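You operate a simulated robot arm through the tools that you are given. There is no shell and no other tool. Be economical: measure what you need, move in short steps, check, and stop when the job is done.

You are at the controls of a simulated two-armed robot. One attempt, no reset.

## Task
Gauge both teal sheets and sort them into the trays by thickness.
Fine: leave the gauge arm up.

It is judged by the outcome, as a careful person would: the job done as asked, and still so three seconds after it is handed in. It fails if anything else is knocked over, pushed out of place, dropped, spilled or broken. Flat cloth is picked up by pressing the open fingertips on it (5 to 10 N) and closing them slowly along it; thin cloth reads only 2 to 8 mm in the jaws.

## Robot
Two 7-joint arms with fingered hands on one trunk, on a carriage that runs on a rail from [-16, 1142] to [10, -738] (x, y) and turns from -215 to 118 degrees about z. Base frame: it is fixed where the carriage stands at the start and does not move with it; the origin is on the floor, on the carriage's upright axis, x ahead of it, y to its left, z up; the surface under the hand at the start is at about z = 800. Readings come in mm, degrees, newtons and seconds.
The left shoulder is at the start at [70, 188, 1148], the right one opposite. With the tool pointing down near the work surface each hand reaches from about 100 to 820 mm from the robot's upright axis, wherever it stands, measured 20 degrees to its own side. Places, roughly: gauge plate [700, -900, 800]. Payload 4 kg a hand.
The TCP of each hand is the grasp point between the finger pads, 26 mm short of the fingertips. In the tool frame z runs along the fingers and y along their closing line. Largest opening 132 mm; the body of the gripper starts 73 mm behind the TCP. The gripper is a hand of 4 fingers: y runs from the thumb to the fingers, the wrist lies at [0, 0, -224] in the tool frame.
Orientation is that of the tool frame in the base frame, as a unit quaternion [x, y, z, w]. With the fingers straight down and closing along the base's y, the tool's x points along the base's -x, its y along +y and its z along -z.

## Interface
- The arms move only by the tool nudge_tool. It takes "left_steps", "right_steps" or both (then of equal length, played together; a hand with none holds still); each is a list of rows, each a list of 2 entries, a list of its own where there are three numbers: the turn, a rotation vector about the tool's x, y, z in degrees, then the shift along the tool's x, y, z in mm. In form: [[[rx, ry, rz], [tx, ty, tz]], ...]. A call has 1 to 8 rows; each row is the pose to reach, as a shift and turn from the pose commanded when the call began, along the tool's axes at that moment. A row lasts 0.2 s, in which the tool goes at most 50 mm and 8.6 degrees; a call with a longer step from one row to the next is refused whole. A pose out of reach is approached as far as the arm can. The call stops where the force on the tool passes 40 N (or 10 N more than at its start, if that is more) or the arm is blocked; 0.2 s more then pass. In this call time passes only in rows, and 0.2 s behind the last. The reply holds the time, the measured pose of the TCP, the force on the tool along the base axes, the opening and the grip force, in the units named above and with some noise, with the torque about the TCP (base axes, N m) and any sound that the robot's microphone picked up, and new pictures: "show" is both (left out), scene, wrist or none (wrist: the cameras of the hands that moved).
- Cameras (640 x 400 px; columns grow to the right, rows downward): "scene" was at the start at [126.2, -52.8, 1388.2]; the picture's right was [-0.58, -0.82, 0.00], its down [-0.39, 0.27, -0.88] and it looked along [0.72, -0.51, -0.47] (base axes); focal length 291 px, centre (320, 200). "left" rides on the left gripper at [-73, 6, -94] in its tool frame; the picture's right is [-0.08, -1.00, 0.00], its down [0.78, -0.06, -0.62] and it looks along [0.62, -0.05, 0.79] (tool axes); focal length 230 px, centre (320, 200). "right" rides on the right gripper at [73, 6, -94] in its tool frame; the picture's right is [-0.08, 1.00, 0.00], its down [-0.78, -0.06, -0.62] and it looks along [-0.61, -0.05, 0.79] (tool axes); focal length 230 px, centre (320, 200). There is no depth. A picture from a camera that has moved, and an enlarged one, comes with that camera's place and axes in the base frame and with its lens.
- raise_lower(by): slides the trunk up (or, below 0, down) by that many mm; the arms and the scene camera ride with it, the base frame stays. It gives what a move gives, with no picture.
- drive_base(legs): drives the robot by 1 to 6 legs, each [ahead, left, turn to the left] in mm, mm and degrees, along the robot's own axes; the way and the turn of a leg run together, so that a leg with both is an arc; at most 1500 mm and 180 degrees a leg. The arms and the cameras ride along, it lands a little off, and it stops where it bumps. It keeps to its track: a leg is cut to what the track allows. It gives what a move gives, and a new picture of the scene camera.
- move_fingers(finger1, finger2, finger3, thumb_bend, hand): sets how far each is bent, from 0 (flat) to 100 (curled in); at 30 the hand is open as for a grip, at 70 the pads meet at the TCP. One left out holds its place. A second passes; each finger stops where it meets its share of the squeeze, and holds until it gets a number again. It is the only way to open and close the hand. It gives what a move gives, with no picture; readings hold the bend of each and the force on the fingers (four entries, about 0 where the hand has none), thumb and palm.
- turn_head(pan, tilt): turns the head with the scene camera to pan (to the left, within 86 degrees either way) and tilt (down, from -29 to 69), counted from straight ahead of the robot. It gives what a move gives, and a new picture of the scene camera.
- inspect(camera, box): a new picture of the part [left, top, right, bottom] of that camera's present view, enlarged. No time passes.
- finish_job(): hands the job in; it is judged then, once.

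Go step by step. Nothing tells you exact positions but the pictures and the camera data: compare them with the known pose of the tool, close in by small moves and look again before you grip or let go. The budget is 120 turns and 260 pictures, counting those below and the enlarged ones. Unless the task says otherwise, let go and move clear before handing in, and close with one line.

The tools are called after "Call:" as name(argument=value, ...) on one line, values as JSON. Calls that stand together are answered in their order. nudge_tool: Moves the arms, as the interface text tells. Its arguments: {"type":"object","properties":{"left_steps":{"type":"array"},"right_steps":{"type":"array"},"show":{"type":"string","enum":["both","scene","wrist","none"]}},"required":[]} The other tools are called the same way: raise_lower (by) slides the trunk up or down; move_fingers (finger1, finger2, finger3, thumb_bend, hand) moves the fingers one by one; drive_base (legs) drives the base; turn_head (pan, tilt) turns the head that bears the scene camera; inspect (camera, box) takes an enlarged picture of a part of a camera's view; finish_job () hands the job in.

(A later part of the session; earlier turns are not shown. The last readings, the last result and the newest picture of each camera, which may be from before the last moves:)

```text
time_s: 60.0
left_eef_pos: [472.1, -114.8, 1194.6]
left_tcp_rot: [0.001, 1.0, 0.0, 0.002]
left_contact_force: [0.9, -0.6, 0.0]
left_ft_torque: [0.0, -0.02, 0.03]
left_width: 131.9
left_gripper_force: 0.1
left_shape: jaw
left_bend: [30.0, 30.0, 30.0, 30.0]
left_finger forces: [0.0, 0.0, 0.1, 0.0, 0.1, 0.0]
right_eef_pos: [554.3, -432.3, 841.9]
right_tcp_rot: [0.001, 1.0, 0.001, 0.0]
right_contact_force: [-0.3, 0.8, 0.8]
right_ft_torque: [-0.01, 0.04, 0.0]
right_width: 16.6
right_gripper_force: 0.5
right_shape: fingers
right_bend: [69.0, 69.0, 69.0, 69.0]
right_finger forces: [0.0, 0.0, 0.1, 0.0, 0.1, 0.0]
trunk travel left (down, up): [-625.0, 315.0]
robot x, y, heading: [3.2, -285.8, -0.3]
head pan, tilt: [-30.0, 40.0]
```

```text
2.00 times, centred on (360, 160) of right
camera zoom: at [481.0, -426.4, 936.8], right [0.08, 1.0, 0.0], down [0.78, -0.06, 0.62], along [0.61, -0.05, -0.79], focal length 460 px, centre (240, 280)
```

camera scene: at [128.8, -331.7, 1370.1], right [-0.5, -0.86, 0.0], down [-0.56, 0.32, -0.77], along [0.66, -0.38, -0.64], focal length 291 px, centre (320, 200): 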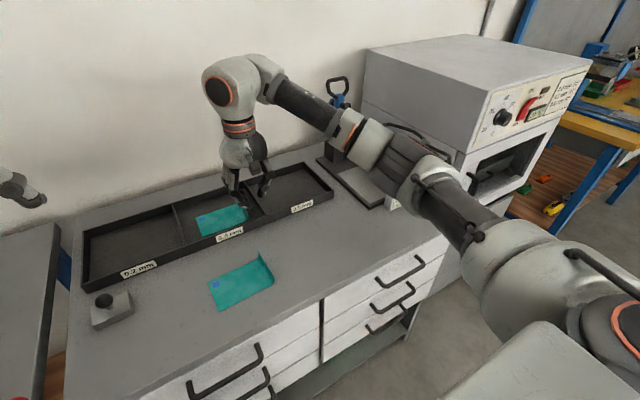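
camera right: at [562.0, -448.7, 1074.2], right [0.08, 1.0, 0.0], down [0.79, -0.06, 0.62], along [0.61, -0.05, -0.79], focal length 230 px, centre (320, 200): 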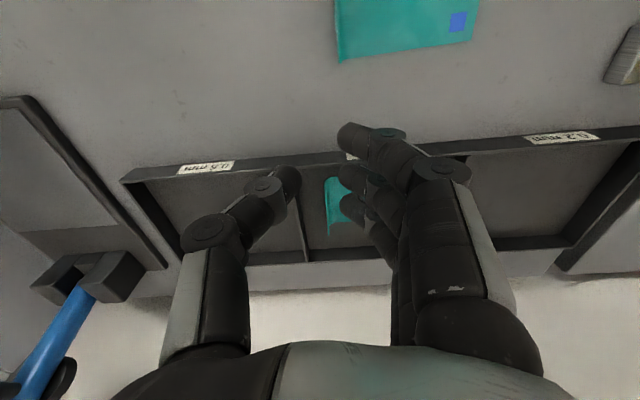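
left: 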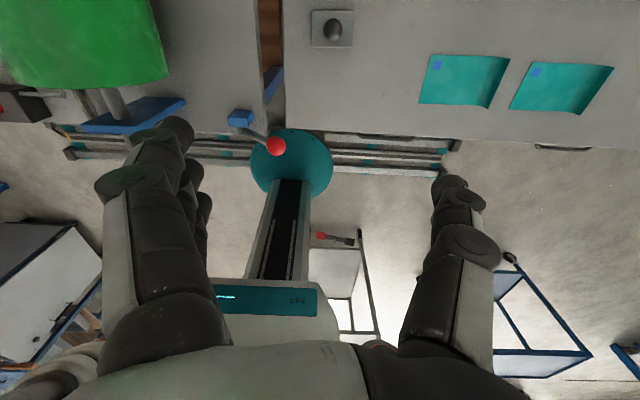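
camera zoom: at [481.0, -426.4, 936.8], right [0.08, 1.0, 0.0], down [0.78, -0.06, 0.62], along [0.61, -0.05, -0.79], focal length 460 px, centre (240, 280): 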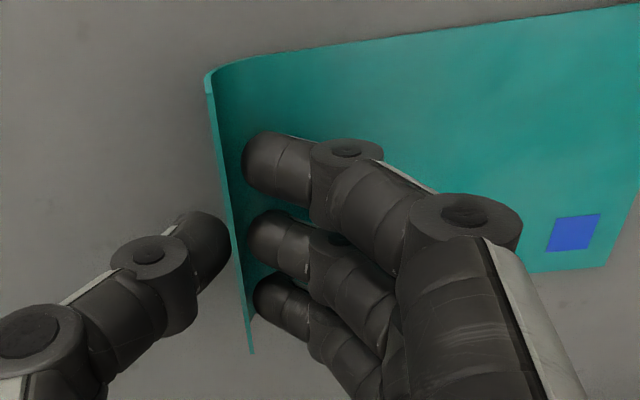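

The grip is about 6 mm off centre in x, so I'll adjust, close and lift.

Call:
nudge_tool(right_steps=[[[0, 0, 0], [6, 0, 3]]], show="none")

Call:
move_fingers(hand="right", finger1=80, finger2=80, finger3=80, thumb_bend=80)

Call:
nudge_tool(right_steps=[[[0, 0, 0], [0, 0, -30]], [[0, 0, 0], [0, 0, -70]], [[0, 0, 0], [0, 0, -110]], [[0, 0, 0], [0, -40, -135]], [[0, 0, 0], [0, -85, -135]]])

```text
time_s: 60.4
left_eef_pos: [474.4, -114.9, 1195.2]
left_tcp_rot: [0.001, 1.0, 0.0, 0.002]
left_contact_force: [0.3, -0.6, -0.4]
left_ft_torque: [0.0, 0.01, 0.02]
left_width: 131.7
left_gripper_force: 0.3
left_shape: jaw
left_bend: [30.0, 30.0, 30.0, 30.0]
left_finger forces: [0.1, 0.0, 0.1, 0.1, 0.1, 0.0]
right_eef_pos: [546.6, -432.7, 839.0]
right_tcp_rot: [0.001, 1.0, 0.0, 0.0]
right_contact_force: [-0.5, -1.2, 0.6]
right_ft_torque: [0.03, 0.01, -0.01]
right_width: 16.3
right_gripper_force: 0.2
right_shape: fingers
right_bend: [69.0, 69.0, 69.0, 69.0]
right_finger forces: [0.0, 0.0, 0.1, 0.0, 0.1, 0.1]
trunk travel left (down, up): [-625.0, 315.0]
robot x, y, heading: [4.6, -288.4, 0.1]
head pan, tilt: [-30.0, 40.0]
```

```text
time_s: 61.4
left_eef_pos: [473.9, -114.8, 1194.1]
left_tcp_rot: [0.002, 1.0, 0.001, 0.002]
left_contact_force: [-0.6, -0.6, -0.4]
left_ft_torque: [0.02, 0.0, 0.0]
left_width: 131.9
left_gripper_force: 0.0
left_shape: jaw
left_bend: [30.0, 30.0, 30.0, 30.0]
left_finger forces: [0.1, 0.1, 0.1, 0.1, 0.1, 0.0]
right_eef_pos: [548.1, -433.3, 839.1]
right_tcp_rot: [0.001, 1.0, 0.0, 0.0]
right_contact_force: [-0.3, 0.3, 0.0]
right_ft_torque: [0.0, 0.01, 0.01]
right_width: 12.5
right_gripper_force: 20.2
right_shape: fingers
right_bend: [74.0, 74.0, 74.0, 72.0]
right_finger forces: [6.8, 6.9, 6.7, 0.0, 20.5, 0.0]
trunk travel left (down, up): [-625.0, 315.0]
robot x, y, heading: [7.5, -290.5, 0.2]
head pan, tilt: [-30.0, 40.0]
```

```text
time_s: 62.6
left_eef_pos: [474.0, -114.8, 1195.2]
left_tcp_rot: [0.0, 1.0, 0.0, 0.002]
left_contact_force: [-0.6, 0.2, -0.3]
left_ft_torque: [0.03, 0.01, 0.0]
left_width: 132.0
left_gripper_force: 0.1
left_shape: jaw
left_bend: [30.0, 30.0, 30.0, 30.0]
left_finger forces: [0.0, 0.1, 0.1, 0.1, 0.0, 0.0]
right_eef_pos: [547.4, -517.5, 973.0]
right_tcp_rot: [0.002, 1.0, 0.001, 0.0]
right_contact_force: [1.1, 0.2, -0.3]
right_ft_torque: [0.01, 0.01, -0.02]
right_width: 12.8
right_gripper_force: 20.4
right_shape: fingers
right_bend: [74.0, 74.0, 74.0, 72.0]
right_finger forces: [6.7, 6.7, 6.9, 0.0, 20.2, 0.0]
trunk travel left (down, up): [-625.0, 315.0]
robot x, y, heading: [5.9, -287.9, -0.0]
head pan, tilt: [-30.0, 40.0]
camera scene: at [129.2, -332.7, 1370.0], right [-0.5, -0.86, 0.0], down [-0.56, 0.32, -0.77], along [0.66, -0.38, -0.64], focal length 291 px, centre (320, 200)
camera right: at [475.1, -512.0, 1067.6], right [0.08, 1.0, 0.0], down [0.78, -0.06, 0.62], along [0.61, -0.05, -0.79], focal length 230 px, centre (320, 200)
```

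scene: 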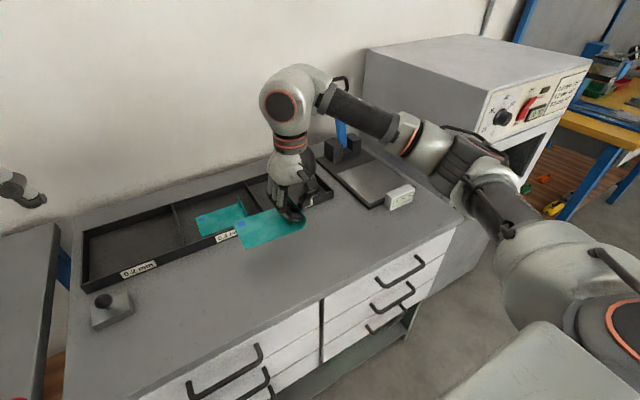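
right: 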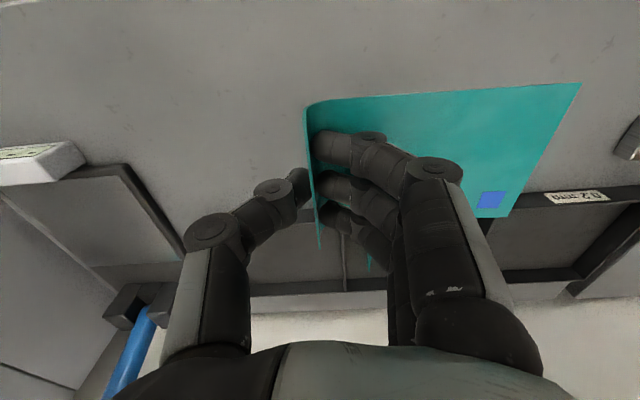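

Sheet 1 is held. I'll drive back right to the gauge position.

Call:
drive_base(legs=[[0, -264, 0]])

```text
time_s: 64.5
left_eef_pos: [477.5, -375.7, 1195.5]
left_tcp_rot: [0.0, 1.0, -0.001, 0.002]
left_contact_force: [0.5, 0.1, -0.7]
left_ft_torque: [0.0, 0.0, 0.0]
left_width: 132.0
left_gripper_force: 0.1
left_shape: jaw
left_bend: [30.0, 30.0, 30.0, 30.0]
left_finger forces: [0.1, 0.0, 0.0, 0.0, 0.0, 0.0]
right_eef_pos: [552.8, -776.4, 972.5]
right_tcp_rot: [0.0, 1.0, 0.001, 0.0]
right_contact_force: [0.3, -0.1, 0.3]
right_ft_torque: [-0.03, 0.01, 0.02]
right_width: 13.2
right_gripper_force: 20.4
right_shape: fingers
right_bend: [74.0, 74.0, 74.0, 72.0]
right_finger forces: [6.7, 6.6, 6.8, 0.0, 20.2, 0.0]
trunk travel left (down, up): [-625.0, 315.0]
robot x, y, heading: [13.4, -551.4, 0.2]
head pan, tilt: [-30.0, 40.0]
camera scene: at [133.0, -592.2, 1370.0], right [-0.5, -0.87, 0.0], down [-0.56, 0.32, -0.77], along [0.66, -0.38, -0.64], focal length 291 px, centre (320, 200)
```

scene: 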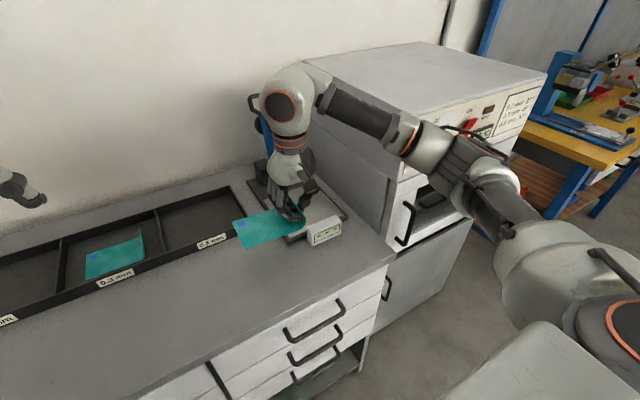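

Back at the gauge, I'll move forward and then right to above the pad at (725, -910).

Call:
nudge_tool(right_steps=[[[0, 0, 0], [-45, -10, 0]], [[0, 0, 0], [-88, -25, 0]], [[0, 0, 0], [-130, -45, 10]], [[0, 0, 0], [-165, -75, 20]], [[0, 0, 0], [-172, -110, 40]], [[0, 0, 0], [-172, -134, 70]], [[0, 0, 0], [-172, -134, 100]]])

```text
time_s: 66.1
left_eef_pos: [478.2, -375.5, 1194.1]
left_tcp_rot: [0.0, 1.0, 0.0, 0.001]
left_contact_force: [-1.0, 0.7, -0.1]
left_ft_torque: [-0.01, 0.01, -0.01]
left_width: 131.7
left_gripper_force: 0.2
left_shape: jaw
left_bend: [30.0, 30.0, 30.0, 30.0]
left_finger forces: [0.1, 0.1, 0.1, 0.0, 0.1, 0.1]
right_eef_pos: [727.6, -914.5, 870.5]
right_tcp_rot: [0.0, 1.0, 0.0, -0.001]
right_contact_force: [-0.6, 0.3, -1.2]
right_ft_torque: [-0.01, 0.03, 0.03]
right_width: 12.7
right_gripper_force: 20.0
right_shape: fingers
right_bend: [75.0, 74.0, 74.0, 72.0]
right_finger forces: [6.7, 6.5, 6.8, 0.1, 20.0, 0.1]
trunk travel left (down, up): [-625.0, 315.0]
robot x, y, heading: [9.3, -548.8, 0.0]
head pan, tilt: [-30.0, 40.0]
camera scene: at [134.2, -593.5, 1369.9], right [-0.5, -0.87, 0.0], down [-0.56, 0.32, -0.77], along [0.66, -0.38, -0.64], focal length 291 px, centre (320, 200)
camera right: at [653.9, -909.0, 965.1], right [0.08, 1.0, 0.0], down [0.79, -0.06, 0.62], along [0.61, -0.05, -0.79], focal length 230 px, centre (320, 200)
```

scene: 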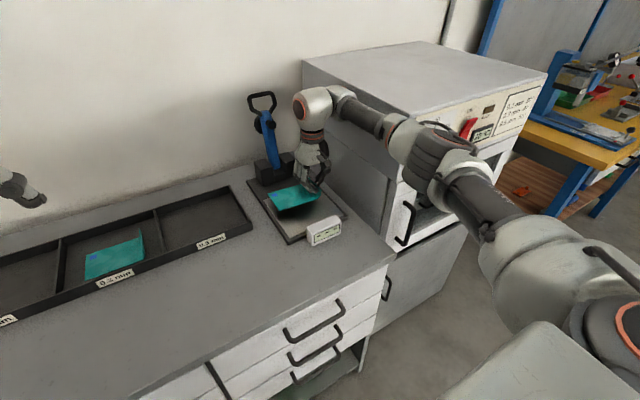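
right: 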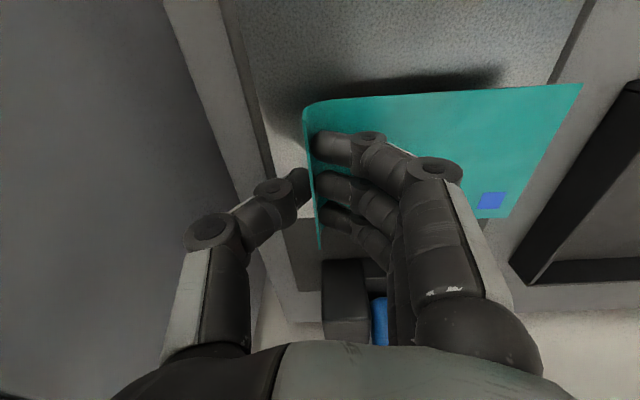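

The position matches the first placement. I'll lower, release and rise clear.

Call:
nudge_tool(right_steps=[[[0, 0, 0], [2, 3, 12]], [[0, 0, 0], [2, 3, 21]]], show="none")

Call:
move_fingers(hand="right", finger1=63, finger2=63, finger3=63, thumb_bend=63)

Call:
nudge_tool(right_steps=[[[0, 0, 0], [0, 0, -30]], [[0, 0, 0], [0, 0, -70]], [[0, 0, 0], [0, 0, -115]], [[0, 0, 0], [40, 10, -140]], [[0, 0, 0], [80, 30, -150]], [[0, 0, 0], [110, 50, -150]]])

Call:
inspect(camera="scene", box=[230, 80, 350, 255])

```text
time_s: 66.7
left_eef_pos: [476.9, -375.6, 1195.2]
left_tcp_rot: [-0.001, 1.0, 0.0, 0.001]
left_contact_force: [0.5, 0.4, 0.2]
left_ft_torque: [-0.02, 0.0, -0.03]
left_width: 131.8
left_gripper_force: 0.0
left_shape: jaw
left_bend: [30.0, 30.0, 30.0, 30.0]
left_finger forces: [0.1, 0.0, 0.0, 0.0, 0.0, 0.0]
right_eef_pos: [723.4, -907.5, 850.7]
right_tcp_rot: [0.0, 1.0, 0.0, 0.0]
right_contact_force: [-0.5, -0.2, -0.8]
right_ft_torque: [0.0, 0.0, -0.01]
right_width: 12.9
right_gripper_force: 20.1
right_shape: fingers
right_bend: [75.0, 74.0, 74.0, 72.0]
right_finger forces: [6.7, 6.6, 6.7, 0.0, 20.0, 0.0]
trunk travel left (down, up): [-625.0, 315.0]
robot x, y, heading: [5.2, -545.8, -0.1]
head pan, tilt: [-30.0, 40.0]
```

```text
time_s: 67.7
left_eef_pos: [476.0, -375.7, 1195.5]
left_tcp_rot: [0.0, 1.0, 0.0, 0.001]
left_contact_force: [-0.2, 0.1, -0.1]
left_ft_torque: [0.01, 0.03, -0.03]
left_width: 131.9
left_gripper_force: 0.1
left_shape: jaw
left_bend: [30.0, 30.0, 30.0, 30.0]
left_finger forces: [0.0, 0.1, 0.0, 0.0, 0.0, 0.0]
right_eef_pos: [723.7, -908.0, 851.4]
right_tcp_rot: [0.001, 1.0, 0.0, 0.0]
right_contact_force: [1.0, 0.1, -0.7]
right_ft_torque: [0.01, 0.01, 0.0]
right_width: 30.1
right_gripper_force: 0.0
right_shape: fingers
right_bend: [63.0, 63.0, 63.0, 63.0]
right_finger forces: [0.1, 0.1, 0.1, 0.1, 0.0, 0.0]
trunk travel left (down, up): [-625.0, 315.0]
robot x, y, heading: [6.8, -550.9, -0.3]
head pan, tilt: [-30.0, 40.0]
```

```text
time_s: 69.1
left_eef_pos: [475.8, -374.8, 1194.9]
left_tcp_rot: [0.0, 1.0, -0.001, 0.001]
left_contact_force: [0.1, 0.4, -0.3]
left_ft_torque: [-0.02, -0.01, 0.02]
left_width: 131.9
left_gripper_force: 0.2
left_shape: jaw
left_bend: [30.0, 30.0, 30.0, 30.0]
left_finger forces: [0.0, 0.1, 0.1, 0.1, 0.0, 0.1]
right_eef_pos: [612.4, -861.1, 1003.3]
right_tcp_rot: [0.0, 1.0, 0.0, 0.0]
right_contact_force: [0.4, -0.4, -0.7]
right_ft_torque: [0.0, -0.01, -0.03]
right_width: 30.0
right_gripper_force: 0.0
right_shape: fingers
right_bend: [63.0, 63.0, 63.0, 63.0]
right_finger forces: [0.0, 0.0, 0.0, 0.1, 0.0, 0.1]
trunk travel left (down, up): [-625.0, 315.0]
robot x, y, heading: [10.5, -547.7, -0.1]
head pan, tilt: [-30.0, 40.0]
camera scene: at [132.6, -592.6, 1370.1], right [-0.5, -0.87, 0.0], down [-0.56, 0.32, -0.77], along [0.66, -0.38, -0.64], focal length 291 px, centre (320, 200)
camera right: at [538.7, -855.7, 1098.2], right [0.08, 1.0, 0.0], down [0.78, -0.06, 0.62], along [0.62, -0.05, -0.79], focal length 230 px, centre (320, 200)
```

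scene: 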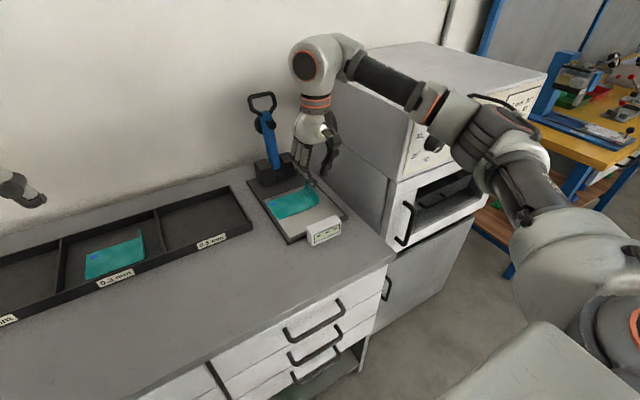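
right: 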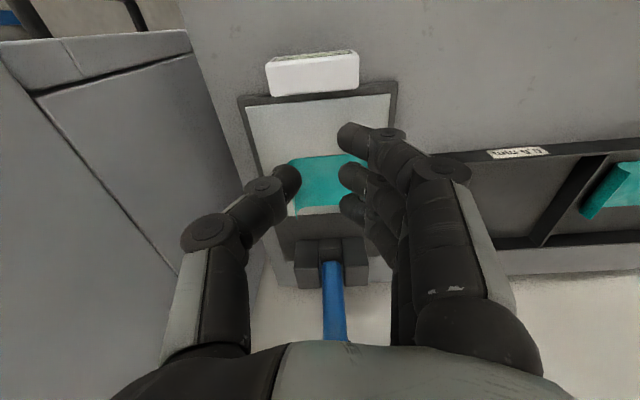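

```text
2.29 times, centred on (290, 168) of scene
camera zoom: at [132.6, -592.6, 1370.1], right [-0.5, -0.87, 0.0], down [-0.56, 0.32, -0.77], along [0.66, -0.38, -0.64], focal length 666 px, centre (389, 274)
```

zoom: 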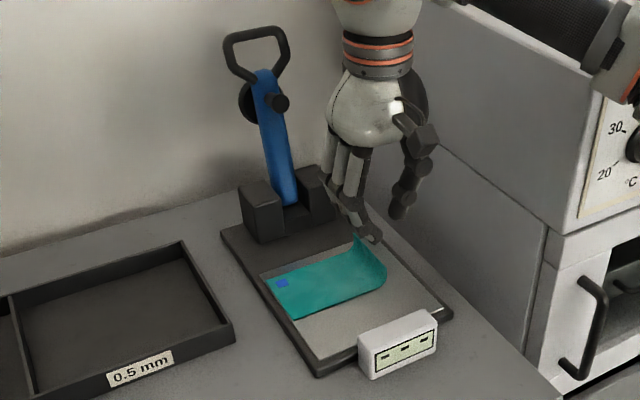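

Sheet 1 is in place. I'll repeat the same lever sequence: open, pitch 45°, and approach the neck.

Call:
move_fingers(hand="right", finger1=30, finger2=30, finger3=30, thumb_bend=30)

Call:
nudge_tool(right_steps=[[[0, -8, 0], [0, 0, -25]], [[0, -16, 0], [-20, 0, -50]], [[0, -24, 0], [-40, 0, -75]], [[0, -32, 0], [-65, 0, -95]], [[0, -40, 0], [-90, 0, -97]], [[0, -45, 0], [-111, 0, -97]]], show="none")

Call:
nudge_tool(right_steps=[[[0, 0, 0], [-35, 0, 10]], [[0, 0, 0], [-72, 0, 25]], [[0, 0, 0], [-72, 0, 70]], [[0, 0, 0], [-72, 0, 115]]], show="wrist")

```text
time_s: 70.1
left_eef_pos: [476.1, -375.5, 1196.0]
left_tcp_rot: [0.0, 1.0, 0.0, 0.002]
left_contact_force: [0.1, 0.5, -0.2]
left_ft_torque: [0.03, 0.0, -0.01]
left_width: 131.8
left_gripper_force: 0.1
left_shape: jaw
left_bend: [30.0, 30.0, 30.0, 30.0]
left_finger forces: [0.0, 0.0, 0.0, 0.0, 0.0, 0.0]
right_eef_pos: [613.1, -860.1, 1003.6]
right_tcp_rot: [0.0, 1.0, 0.001, 0.0]
right_contact_force: [-0.1, 0.3, -0.1]
right_ft_torque: [0.03, 0.06, -0.02]
right_width: 135.5
right_gripper_force: 0.0
right_shape: fingers
right_bend: [30.0, 30.0, 30.0, 30.0]
right_finger forces: [0.1, 0.0, 0.0, 0.0, 0.0, 0.0]
trunk travel left (down, up): [-625.0, 315.0]
robot x, y, heading: [10.8, -550.9, 0.2]
head pan, tilt: [-30.0, 40.0]
```

```text
time_s: 71.5
left_eef_pos: [476.8, -375.5, 1195.1]
left_tcp_rot: [-0.001, 1.0, 0.001, 0.001]
left_contact_force: [0.5, 0.1, 0.2]
left_ft_torque: [-0.03, -0.02, -0.01]
left_width: 131.9
left_gripper_force: 0.1
left_shape: jaw
left_bend: [30.0, 30.0, 30.0, 30.0]
left_finger forces: [0.0, 0.0, 0.0, 0.0, 0.0, 0.1]
right_eef_pos: [725.7, -857.5, 1098.5]
right_tcp_rot: [-0.001, 0.924, 0.0, 0.383]
right_contact_force: [0.0, 0.0, 0.4]
right_ft_torque: [-0.03, 0.02, 0.01]
right_width: 135.8
right_gripper_force: 0.0
right_shape: fingers
right_bend: [30.0, 30.0, 30.0, 30.0]
right_finger forces: [0.1, 0.0, 0.0, 0.0, 0.1, 0.0]
trunk travel left (down, up): [-625.0, 315.0]
robot x, y, heading: [7.6, -546.6, -0.1]
head pan, tilt: [-30.0, 40.0]
```

```text
time_s: 72.5
left_eef_pos: [478.1, -375.5, 1195.9]
left_tcp_rot: [0.0, 1.0, -0.001, 0.001]
left_contact_force: [-0.2, 0.0, 0.7]
left_ft_torque: [0.02, 0.01, -0.04]
left_width: 131.8
left_gripper_force: 0.1
left_shape: jaw
left_bend: [30.0, 30.0, 30.0, 30.0]
left_finger forces: [0.0, 0.0, 0.1, 0.0, 0.0, 0.0]
right_eef_pos: [854.9, -858.7, 1064.3]
right_tcp_rot: [0.0, 0.924, -0.001, 0.382]
right_contact_force: [0.3, 0.1, 0.0]
right_ft_torque: [-0.01, 0.01, 0.03]
right_width: 135.9
right_gripper_force: 0.0
right_shape: fingers
right_bend: [30.0, 30.0, 30.0, 30.0]
right_finger forces: [0.1, 0.0, 0.0, 0.1, 0.0, 0.0]
trunk travel left (down, up): [-625.0, 315.0]
robot x, y, heading: [8.5, -547.0, 0.1]
head pan, tilt: [-30.0, 40.0]
camera right: at [737.3, -855.1, 1080.1], right [0.05, 1.0, 0.05], down [0.12, -0.06, 0.99], along [0.99, -0.05, -0.12], focal length 230 px, centre (320, 200)
```

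right: 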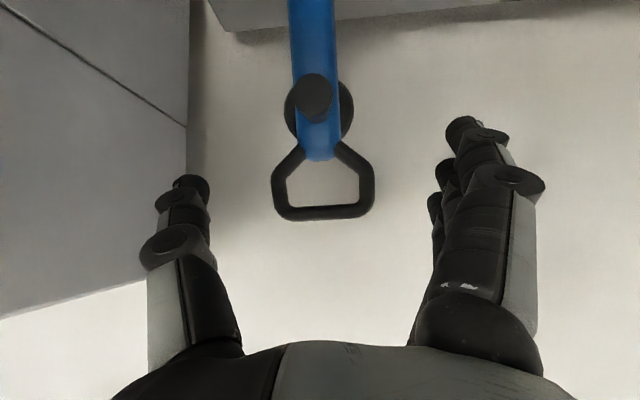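

It lines up the same as before. I'll move in and pinch the blue bar just below the loop.

Call:
nudge_tool(right_steps=[[[0, 0, 0], [-2, -3, 28]], [[0, 0, 0], [-4, -3, 56]]], show="none")

Call:
move_fingers(hand="right", finger2=57, thumb_bend=57)

Call:
move_fingers(hand="right", finger2=72, thumb_bend=72)

Call:
inspect(camera="right", box=[120, 50, 520, 300])

```text
time_s: 73.1
left_eef_pos: [478.0, -374.9, 1195.4]
left_tcp_rot: [0.001, 1.0, -0.001, 0.001]
left_contact_force: [0.2, 0.5, -0.3]
left_ft_torque: [0.02, 0.04, 0.0]
left_width: 131.8
left_gripper_force: 0.0
left_shape: jaw
left_bend: [30.0, 30.0, 30.0, 30.0]
left_finger forces: [0.1, 0.0, 0.0, 0.1, 0.0, 0.0]
right_eef_pos: [895.6, -861.0, 1031.3]
right_tcp_rot: [0.001, 0.924, -0.001, 0.383]
right_contact_force: [0.4, 0.8, -0.1]
right_ft_torque: [-0.02, 0.01, -0.04]
right_width: 135.6
right_gripper_force: 0.0
right_shape: fingers
right_bend: [30.0, 30.0, 30.0, 30.0]
right_finger forces: [0.0, 0.1, 0.1, 0.0, 0.0, 0.0]
trunk travel left (down, up): [-625.0, 315.0]
robot x, y, heading: [6.7, -551.9, -0.2]
head pan, tilt: [-30.0, 40.0]
```

```text
time_s: 74.1
left_eef_pos: [476.7, -375.5, 1195.7]
left_tcp_rot: [0.0, 1.0, 0.0, 0.001]
left_contact_force: [0.1, 0.0, 0.5]
left_ft_torque: [-0.01, -0.02, 0.01]
left_width: 131.8
left_gripper_force: 0.0
left_shape: jaw
left_bend: [30.0, 30.0, 30.0, 30.0]
left_finger forces: [0.0, 0.1, 0.0, 0.0, 0.0, 0.1]
right_eef_pos: [895.5, -861.4, 1032.2]
right_tcp_rot: [0.0, 0.924, 0.0, 0.382]
right_contact_force: [-0.5, -0.5, -0.4]
right_ft_torque: [0.02, 0.04, -0.02]
right_width: 94.6
right_gripper_force: 0.9
right_shape: fingers
right_bend: [30.0, 55.0, 30.0, 56.0]
right_finger forces: [0.0, 0.8, 0.0, 0.0, 0.9, 0.1]
trunk travel left (down, up): [-625.0, 315.0]
robot x, y, heading: [12.2, -550.0, 0.3]
head pan, tilt: [-30.0, 40.0]
```

```text
time_s: 75.1
left_eef_pos: [478.7, -377.9, 1194.8]
left_tcp_rot: [0.0, 1.0, 0.001, 0.001]
left_contact_force: [-0.1, 0.4, 0.3]
left_ft_torque: [0.02, 0.0, 0.02]
left_width: 131.7
left_gripper_force: 0.0
left_shape: jaw
left_bend: [30.0, 30.0, 30.0, 30.0]
left_finger forces: [0.0, 0.1, 0.0, 0.0, 0.0, 0.0]
right_eef_pos: [896.6, -865.0, 1028.6]
right_tcp_rot: [0.001, 0.925, 0.001, 0.381]
right_contact_force: [-3.4, -9.7, -9.4]
right_ft_torque: [-0.01, 0.16, -0.13]
right_width: 87.1
right_gripper_force: 12.4
right_shape: fingers
right_bend: [30.0, 57.0, 30.0, 65.0]
right_finger forces: [0.0, 7.7, 0.1, 0.0, 17.1, 0.1]
trunk travel left (down, up): [-625.0, 315.0]
robot x, y, heading: [5.9, -547.9, -0.3]
head pan, tilt: [-30.0, 40.0]
```

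```text
1.60 times, centred on (320, 175) of right
camera zoom: at [778.0, -859.3, 1045.2], right [0.06, 1.0, 0.06], down [0.12, -0.06, 0.99], along [0.99, -0.05, -0.12], focal length 368 px, centre (320, 240)
```

zoom: 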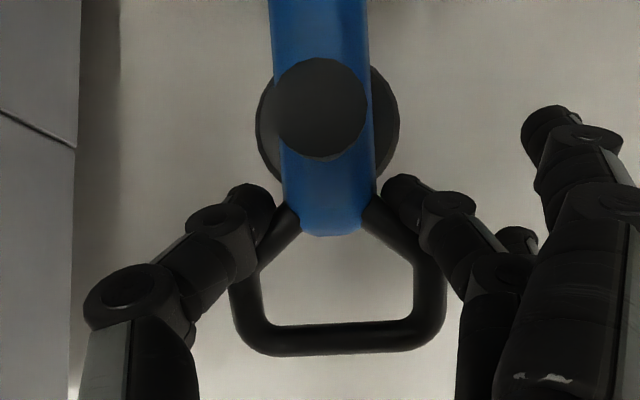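

It's gripped again, so I'll pull the lever forward along the same arc.

Call:
nudge_tool(right_steps=[[[0, 0, 0], [9, -2, -9]], [[0, 0, 0], [18, -2, -18]], [[0, 0, 0], [27, -2, -27]], [[0, 0, 0], [38, -2, -35]], [[0, 0, 0], [50, -2, -42]]], show="wrist")

```text
time_s: 76.3
left_eef_pos: [475.1, -378.3, 1194.5]
left_tcp_rot: [0.0, 1.0, 0.0, 0.002]
left_contact_force: [-0.4, -0.5, -1.1]
left_ft_torque: [0.01, 0.02, 0.03]
left_width: 131.6
left_gripper_force: 0.1
left_shape: jaw
left_bend: [30.0, 30.0, 30.0, 30.0]
left_finger forces: [0.1, 0.0, 0.0, 0.1, 0.0, 0.1]
right_eef_pos: [832.5, -863.5, 1026.1]
right_tcp_rot: [0.001, 0.924, 0.0, 0.383]
right_contact_force: [0.4, -8.9, -0.9]
right_ft_torque: [0.06, -0.05, -0.23]
right_width: 85.1
right_gripper_force: 7.8
right_shape: fingers
right_bend: [30.0, 59.0, 30.0, 66.0]
right_finger forces: [0.0, 4.8, 0.1, 0.0, 11.6, 0.0]
trunk travel left (down, up): [-625.0, 315.0]
robot x, y, heading: [12.8, -551.2, -0.0]
head pan, tilt: [-30.0, 40.0]
camera right: at [714.0, -858.5, 1041.5], right [0.05, 1.0, 0.06], down [0.12, -0.06, 0.99], along [0.99, -0.05, -0.12], focal length 230 px, centre (320, 200)
```

right: 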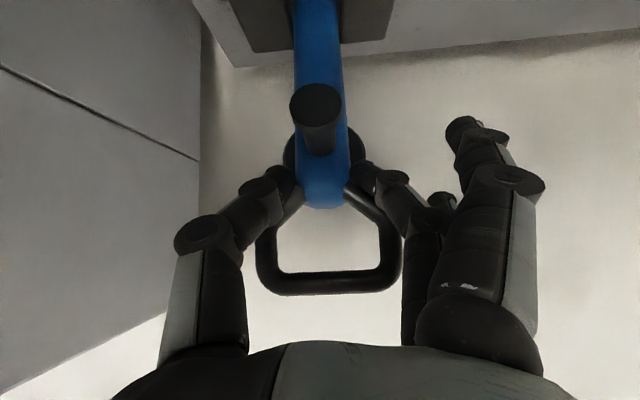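

It's following well, so I'll continue to about 32°.

Call:
nudge_tool(right_steps=[[[0, 0, 0], [13, -2, -6]], [[0, 0, 0], [26, -2, -11]], [[0, 0, 0], [39, -2, -15]], [[0, 0, 0], [52, -2, -17]]], show="none")

Call:
nudge_tool(right_steps=[[[0, 2.5, 0], [15, -3, -3]], [[0, 5, 0], [30, -3, -6]], [[0, 8.5, 0], [46, -3, -6]], [[0, 12, 0], [62, -3, -5]], [[0, 15.5, 0], [77, -3, -2]], [[0, 19, 0], [93, -3, 2]]], show="wrist")

```text
time_s: 77.3
left_eef_pos: [475.1, -377.3, 1195.8]
left_tcp_rot: [0.0, 1.0, -0.001, 0.001]
left_contact_force: [-0.6, 0.2, 0.0]
left_ft_torque: [0.03, 0.02, 0.01]
left_width: 131.9
left_gripper_force: 0.0
left_shape: jaw
left_bend: [30.0, 30.0, 30.0, 30.0]
left_finger forces: [0.0, 0.1, 0.0, 0.1, 0.0, 0.0]
right_eef_pos: [780.4, -865.0, 1003.1]
right_tcp_rot: [0.002, 0.924, -0.001, 0.383]
right_contact_force: [-2.9, -9.6, 6.7]
right_ft_torque: [0.03, -0.24, -0.32]
right_width: 83.2
right_gripper_force: 11.7
right_shape: fingers
right_bend: [30.0, 60.0, 30.0, 67.0]
right_finger forces: [0.1, 5.3, 0.0, 0.0, 18.5, 0.1]
trunk travel left (down, up): [-625.0, 315.0]
robot x, y, heading: [6.3, -548.5, -0.1]
head pan, tilt: [-30.0, 40.0]
```

```text
time_s: 78.7
left_eef_pos: [473.5, -375.9, 1197.0]
left_tcp_rot: [0.0, 1.0, 0.0, 0.003]
left_contact_force: [-0.2, 0.0, 0.5]
left_ft_torque: [0.02, 0.0, 0.0]
left_width: 132.0
left_gripper_force: 0.1
left_shape: jaw
left_bend: [30.0, 30.0, 30.0, 30.0]
left_finger forces: [0.1, 0.1, 0.0, 0.1, 0.0, 0.1]
right_eef_pos: [718.6, -865.5, 935.6]
right_tcp_rot: [0.0, 0.974, 0.0, 0.226]
right_contact_force: [-10.3, 0.2, 7.1]
right_ft_torque: [0.14, -0.47, 0.09]
right_width: 68.3
right_gripper_force: 6.1
right_shape: fingers
right_bend: [30.0, 66.0, 30.0, 72.0]
right_finger forces: [0.0, 3.8, 3.7, 0.1, 4.7, 0.1]
trunk travel left (down, up): [-625.0, 315.0]
robot x, y, heading: [6.2, -550.1, -0.0]
head pan, tilt: [-30.0, 40.0]
camera right: at [611.4, -861.0, 989.3], right [0.07, 1.0, 0.03], down [0.43, -0.06, 0.9], along [0.9, -0.05, -0.44], focal length 230 px, centre (320, 200)
```

right: 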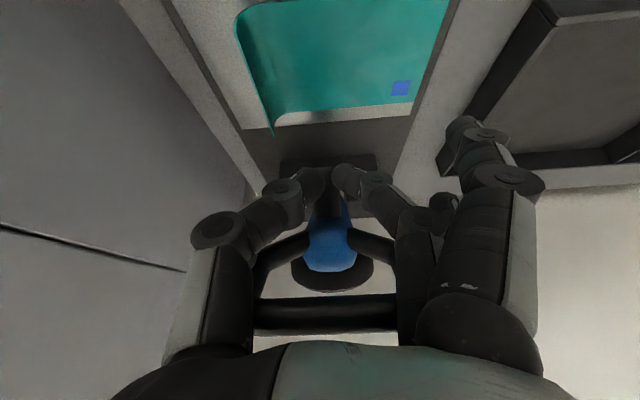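

This is identical to the first run. I'll continue down with the same steps.

Call:
nudge_tool(right_steps=[[[0, 0, 0], [10, 0, 2]], [[0, 0, 0], [20, 0, 5]], [[0, 0, 0], [30, 0, 9]], [[0, 0, 0], [45, 0, 17]], [[0, 0, 0], [60, 0, 25]], [[0, 0, 0], [75, 0, 34]]], show="wrist")

Call:
nudge_tool(right_steps=[[[0, 0, 0], [12, 0, 3]], [[0, 0, 0], [24, 0, 5]], [[0, 0, 0], [34, 0, 3]]], show="wrist")

Call:
inspect(camera="scene", box=[230, 80, 350, 255])

```text
time_s: 80.1
left_eef_pos: [476.4, -376.3, 1195.1]
left_tcp_rot: [0.0, 1.0, 0.0, 0.002]
left_contact_force: [0.0, 0.1, 0.0]
left_ft_torque: [0.03, -0.02, 0.0]
left_width: 131.7
left_gripper_force: 0.1
left_shape: jaw
left_bend: [30.0, 30.0, 30.0, 30.0]
left_finger forces: [0.0, 0.1, 0.1, 0.0, 0.0, 0.1]
right_eef_pos: [666.5, -869.7, 870.5]
right_tcp_rot: [0.0, 0.974, 0.0, 0.225]
right_contact_force: [-0.2, 0.6, -1.4]
right_ft_torque: [-0.06, -0.04, 0.01]
right_width: 68.4
right_gripper_force: 1.1
right_shape: fingers
right_bend: [30.0, 66.0, 30.0, 72.0]
right_finger forces: [0.1, 1.0, 0.1, 0.0, 0.4, 0.0]
trunk travel left (down, up): [-625.0, 315.0]
robot x, y, heading: [6.0, -550.3, -0.3]
head pan, tilt: [-30.0, 40.0]
camera right: at [558.9, -864.6, 923.5], right [0.07, 1.0, 0.03], down [0.43, -0.06, 0.9], along [0.9, -0.05, -0.44], focal length 230 px, centre (320, 200)
```

right: 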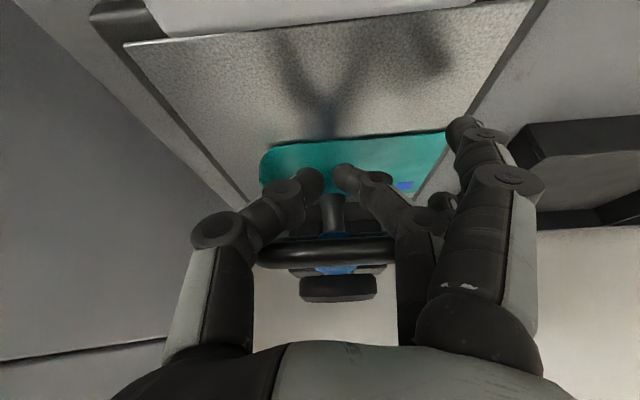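

```text
time_s: 80.9
left_eef_pos: [477.0, -376.4, 1194.8]
left_tcp_rot: [0.0, 1.0, 0.0, 0.002]
left_contact_force: [0.5, 0.0, 0.7]
left_ft_torque: [0.02, -0.01, 0.05]
left_width: 131.8
left_gripper_force: 0.1
left_shape: jaw
left_bend: [30.0, 30.0, 30.0, 30.0]
left_finger forces: [0.0, 0.0, 0.1, 0.0, 0.1, 0.1]
right_eef_pos: [637.3, -867.6, 853.9]
right_tcp_rot: [0.0, 0.974, 0.001, 0.225]
right_contact_force: [0.9, -0.1, 0.3]
right_ft_torque: [-0.01, -0.02, 0.03]
right_width: 68.0
right_gripper_force: 0.0
right_shape: fingers
right_bend: [30.0, 66.0, 30.0, 72.0]
right_finger forces: [0.0, 0.1, 0.1, 0.0, 0.1, 0.1]
trunk travel left (down, up): [-625.0, 315.0]
robot x, y, heading: [5.7, -549.7, -0.1]
head pan, tilt: [-30.0, 40.0]
camera right: at [530.4, -862.7, 907.9], right [0.07, 1.0, 0.03], down [0.43, -0.06, 0.9], along [0.9, -0.05, -0.44], focal length 230 px, centre (320, 200)
```

right: 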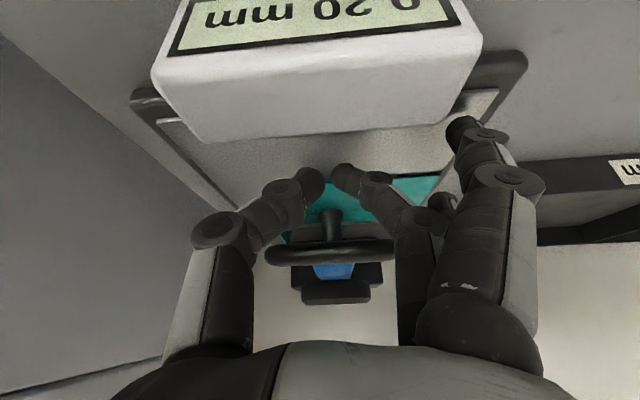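

```text
2.29 times, centred on (290, 168) of scene
camera zoom: at [132.8, -592.9, 1370.0], right [-0.5, -0.87, 0.0], down [-0.56, 0.32, -0.77], along [0.66, -0.38, -0.64], focal length 666 px, centre (389, 274)
```

zoom: 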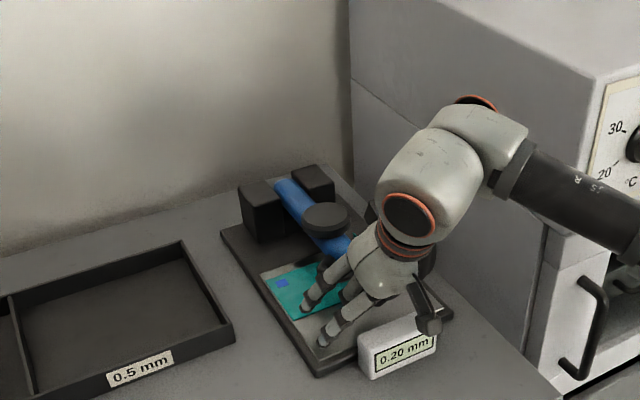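

It reads 0.20 mm. I'll withdraw as before, re-pitch, and confirm the reading holds with the hand clear.

Call:
nudge_tool(right_steps=[[[0, 0, 0], [-5, 1, -20]], [[0, 0, 0], [-10, 2, -45]], [[0, 0, 0], [0, 3, -80]], [[0, 0, 0], [0, 4, -115]]], show="none")

Call:
nudge_tool(right_steps=[[[0, -8, 0], [3, 1, 20]], [[0, -16, 0], [6, 1, 40]], [[0, -19, 0], [8, 1, 56]]], show="none")

Call:
move_fingers(hand="right", finger1=5, finger2=70, thumb_bend=70)

Call:
inspect(camera="right", box=[0, 0, 640, 400])

```text
time_s: 81.9
left_eef_pos: [476.3, -374.1, 1195.8]
left_tcp_rot: [0.0, 1.0, -0.001, 0.002]
left_contact_force: [0.2, 0.0, 0.2]
left_ft_torque: [-0.02, 0.02, -0.03]
left_width: 131.9
left_gripper_force: 0.1
left_shape: jaw
left_bend: [30.0, 30.0, 30.0, 30.0]
left_finger forces: [0.1, 0.1, 0.1, 0.0, 0.1, 0.0]
right_eef_pos: [587.5, -864.5, 956.3]
right_tcp_rot: [0.001, 0.974, -0.001, 0.225]
right_contact_force: [-0.1, 0.7, 0.5]
right_ft_torque: [0.01, 0.01, 0.02]
right_width: 68.7
right_gripper_force: 0.1
right_shape: fingers
right_bend: [30.0, 66.0, 30.0, 72.0]
right_finger forces: [0.0, 0.0, 0.0, 0.0, 0.0, 0.0]
trunk travel left (down, up): [-625.0, 315.0]
robot x, y, heading: [10.2, -548.5, 0.0]
head pan, tilt: [-30.0, 40.0]
```

```text
time_s: 82.7
left_eef_pos: [476.9, -375.5, 1196.1]
left_tcp_rot: [0.0, 1.0, 0.001, 0.0]
left_contact_force: [0.2, 0.3, 0.1]
left_ft_torque: [0.0, 0.01, -0.04]
left_width: 131.9
left_gripper_force: 0.0
left_shape: jaw
left_bend: [30.0, 30.0, 30.0, 30.0]
left_finger forces: [0.0, 0.0, 0.1, 0.1, 0.0, 0.2]
right_eef_pos: [605.7, -864.3, 904.1]
right_tcp_rot: [0.0, 0.924, 0.001, 0.383]
right_contact_force: [0.5, -0.5, -0.7]
right_ft_torque: [0.02, 0.0, 0.0]
right_width: 68.4
right_gripper_force: 0.0
right_shape: fingers
right_bend: [30.0, 66.0, 30.0, 72.0]
right_finger forces: [0.1, 0.0, 0.1, 0.1, 0.1, 0.0]
trunk travel left (down, up): [-625.0, 315.0]
robot x, y, heading: [7.9, -550.6, 0.1]
head pan, tilt: [-30.0, 40.0]
```

```text
time_s: 83.7
left_eef_pos: [476.4, -376.0, 1195.1]
left_tcp_rot: [0.0, 1.0, 0.0, 0.001]
left_contact_force: [0.3, -0.5, 0.1]
left_ft_torque: [-0.01, 0.0, 0.0]
left_width: 132.3
left_gripper_force: 0.0
left_shape: jaw
left_bend: [30.0, 30.0, 30.0, 30.0]
left_finger forces: [0.1, 0.0, 0.0, 0.1, 0.0, 0.1]
right_eef_pos: [605.0, -863.6, 904.4]
right_tcp_rot: [0.0, 0.924, 0.0, 0.383]
right_contact_force: [-0.9, 0.3, -0.3]
right_ft_torque: [-0.02, -0.03, -0.05]
right_width: 96.3
right_gripper_force: 0.0
right_shape: fingers
right_bend: [5.0, 70.0, 30.0, 70.0]
right_finger forces: [0.0, 0.0, 0.1, 0.1, 0.0, 0.0]
trunk travel left (down, up): [-625.0, 315.0]
robot x, y, heading: [8.9, -550.8, -0.2]
head pan, tilt: [-30.0, 40.0]
```

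```text
1.00 times, centred on (320, 200) of right (not enlarged: the box is as wide or as high as the picture)
camera zoom: at [487.5, -858.5, 919.5], right [0.05, 1.0, 0.05], down [0.12, -0.06, 0.99], along [0.99, -0.05, -0.12], focal length 230 px, centre (320, 200)
```

zoom: 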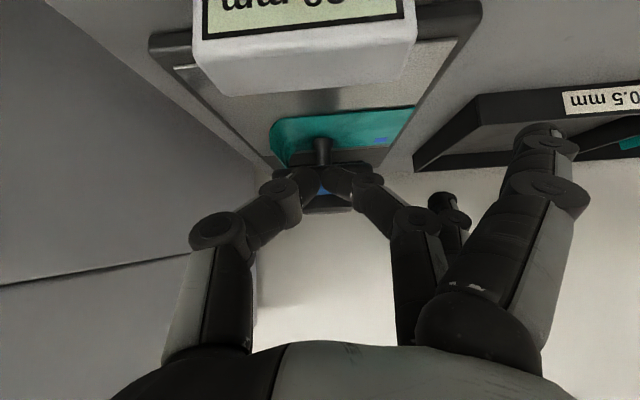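

The setup is the same as the first lift. I'll check the display once more and slide the tips under the bar.

Call:
inspect(camera="scene", box=[270, 190, 370, 255])

Call:
nudge_tool(right_steps=[[[0, 0, 0], [13, 0, 15]], [[0, 0, 0], [13, 0, 35]], [[0, 0, 0], [13, 0, 55]]], show="none")

Call:
nudge_tool(right_steps=[[[0, 0, 0], [-8, 0, 8]], [[0, 0, 0], [-16, 0, 16]], [[0, 0, 0], [-24, 0, 8]], [[0, 0, 0], [-34, 0, -2]]], show="wrist")

```text
6.15 times, centred on (320, 222) of scene
camera zoom: at [133.1, -592.8, 1370.0], right [-0.5, -0.87, 0.0], down [-0.56, 0.32, -0.77], along [0.66, -0.38, -0.64], focal length 1793 px, centre (320, 62)
```

zoom: 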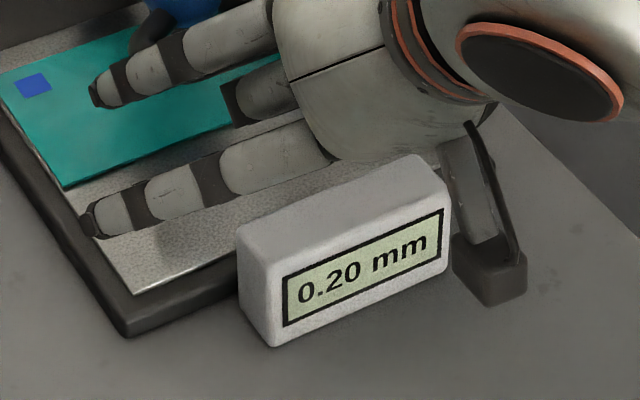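

```text
time_s: 84.5
left_eef_pos: [477.6, -374.6, 1194.2]
left_tcp_rot: [0.0, 1.0, -0.001, 0.0]
left_contact_force: [0.6, -0.4, 0.3]
left_ft_torque: [0.03, 0.02, -0.01]
left_width: 131.8
left_gripper_force: 0.1
left_shape: jaw
left_bend: [30.0, 30.0, 30.0, 30.0]
left_finger forces: [0.1, 0.1, 0.1, 0.1, 0.1, 0.1]
right_eef_pos: [634.7, -861.3, 855.1]
right_tcp_rot: [0.0, 0.924, -0.001, 0.382]
right_contact_force: [-0.5, 0.4, -0.5]
right_ft_torque: [0.05, 0.01, 0.01]
right_width: 96.0
right_gripper_force: 0.0
right_shape: fingers
right_bend: [5.0, 70.0, 30.0, 70.0]
right_finger forces: [0.0, 0.0, 0.1, 0.0, 0.1, 0.0]
trunk travel left (down, up): [-625.0, 315.0]
robot x, y, heading: [9.1, -547.1, 0.1]
head pan, tilt: [-30.0, 40.0]
```

```text
time_s: 85.5
left_eef_pos: [477.8, -375.7, 1194.8]
left_tcp_rot: [0.0, 1.0, -0.001, 0.0]
left_contact_force: [0.6, 0.6, 0.4]
left_ft_torque: [0.0, 0.02, 0.02]
left_width: 131.9
left_gripper_force: 0.1
left_shape: jaw
left_bend: [30.0, 30.0, 30.0, 30.0]
left_finger forces: [0.0, 0.0, 0.0, 0.0, 0.1, 0.1]
right_eef_pos: [656.0, -861.8, 880.3]
right_tcp_rot: [0.0, 0.924, 0.0, 0.382]
right_contact_force: [0.1, 0.2, -1.5]
right_ft_torque: [0.02, -0.03, 0.01]
right_width: 96.8
right_gripper_force: 0.7
right_shape: fingers
right_bend: [5.0, 70.0, 30.0, 70.0]
right_finger forces: [0.0, 0.0, 0.0, 0.0, 1.2, 0.0]
trunk travel left (down, up): [-625.0, 315.0]
robot x, y, heading: [6.4, -552.5, -0.1]
head pan, tilt: [-30.0, 40.0]
camera right: at [539.1, -856.9, 895.9], right [0.05, 1.0, 0.05], down [0.12, -0.06, 0.99], along [0.99, -0.05, -0.12], focal length 230 px, centre (320, 200)
```

right: 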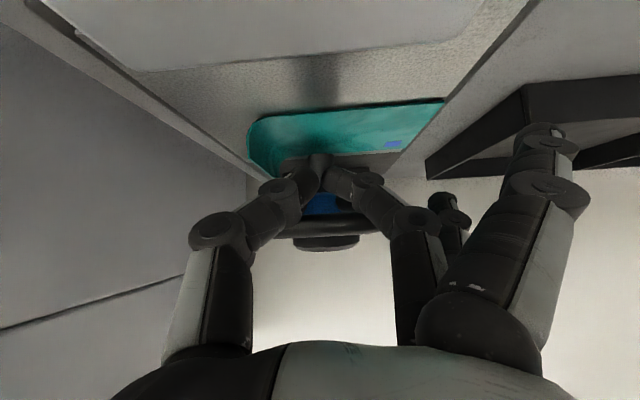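

Sheet 1 is confirmed at 0.20 mm and the lever has lifted again. I'll follow the arc up.

Call:
nudge_tool(right_steps=[[[0, 0, 0], [-18, 0, -9]], [[0, 0, 0], [-35, 0, -17]], [[0, 0, 0], [-54, 0, -23]], [[0, 0, 0], [-72, 0, -29]], [[0, 0, 0], [-91, 0, -33]], [[0, 0, 0], [-111, 0, -36]]], show="none")

Call:
nudge_tool(right_steps=[[[0, 0, 0], [-23, 0, 0]], [[0, 0, 0], [-46, 0, 1]], [[0, 0, 0], [-69, 0, 5]], [[0, 0, 0], [-92, 0, 11]], [[0, 0, 0], [-113, 0, 20]], [[0, 0, 0], [-134, 0, 31]]], show="wrist")

```text
time_s: 86.9
left_eef_pos: [477.6, -375.4, 1194.8]
left_tcp_rot: [0.0, 1.0, 0.0, 0.001]
left_contact_force: [1.1, -0.3, 1.3]
left_ft_torque: [0.05, 0.01, 0.01]
left_width: 131.9
left_gripper_force: 0.1
left_shape: jaw
left_bend: [30.0, 30.0, 30.0, 30.0]
left_finger forces: [0.0, 0.0, 0.0, 0.0, 0.1, 0.0]
right_eef_pos: [707.8, -862.8, 985.5]
right_tcp_rot: [0.0, 0.924, -0.001, 0.383]
right_contact_force: [-1.6, -0.3, -0.5]
right_ft_torque: [-0.03, -0.02, -0.03]
right_width: 96.0
right_gripper_force: 0.4
right_shape: fingers
right_bend: [5.0, 70.0, 30.0, 70.0]
right_finger forces: [0.1, 0.1, 0.1, 0.0, 1.2, 0.0]
trunk travel left (down, up): [-625.0, 315.0]
robot x, y, heading: [5.5, -547.0, -0.2]
head pan, tilt: [-30.0, 40.0]
```

```text
time_s: 88.3
left_eef_pos: [477.6, -374.6, 1195.3]
left_tcp_rot: [0.0, 1.0, -0.001, 0.001]
left_contact_force: [0.9, 0.3, -0.5]
left_ft_torque: [0.01, -0.01, 0.02]
left_width: 132.0
left_gripper_force: 0.0
left_shape: jaw
left_bend: [30.0, 30.0, 30.0, 30.0]
left_finger forces: [0.0, 0.0, 0.0, 0.0, 0.0, 0.0]
right_eef_pos: [827.6, -864.5, 1058.4]
right_tcp_rot: [0.001, 0.924, -0.001, 0.382]
right_contact_force: [0.2, -0.1, -0.8]
right_ft_torque: [-0.03, 0.01, 0.0]
right_width: 96.6
right_gripper_force: 0.7
right_shape: fingers
right_bend: [5.0, 70.0, 30.0, 70.0]
right_finger forces: [0.0, 0.0, 0.0, 0.0, 0.4, 0.0]
trunk travel left (down, up): [-625.0, 315.0]
robot x, y, heading: [8.0, -550.4, -0.1]
head pan, tilt: [-30.0, 40.0]
camera right: at [709.8, -858.6, 1073.9], right [0.06, 1.0, 0.05], down [0.12, -0.06, 0.99], along [0.99, -0.05, -0.12], focal length 230 px, centre (320, 200)
```

right: 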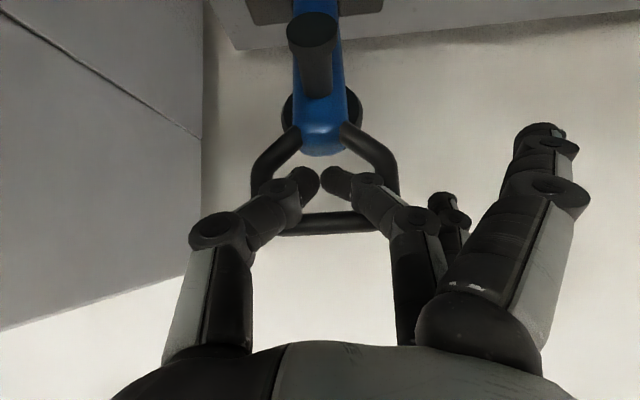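

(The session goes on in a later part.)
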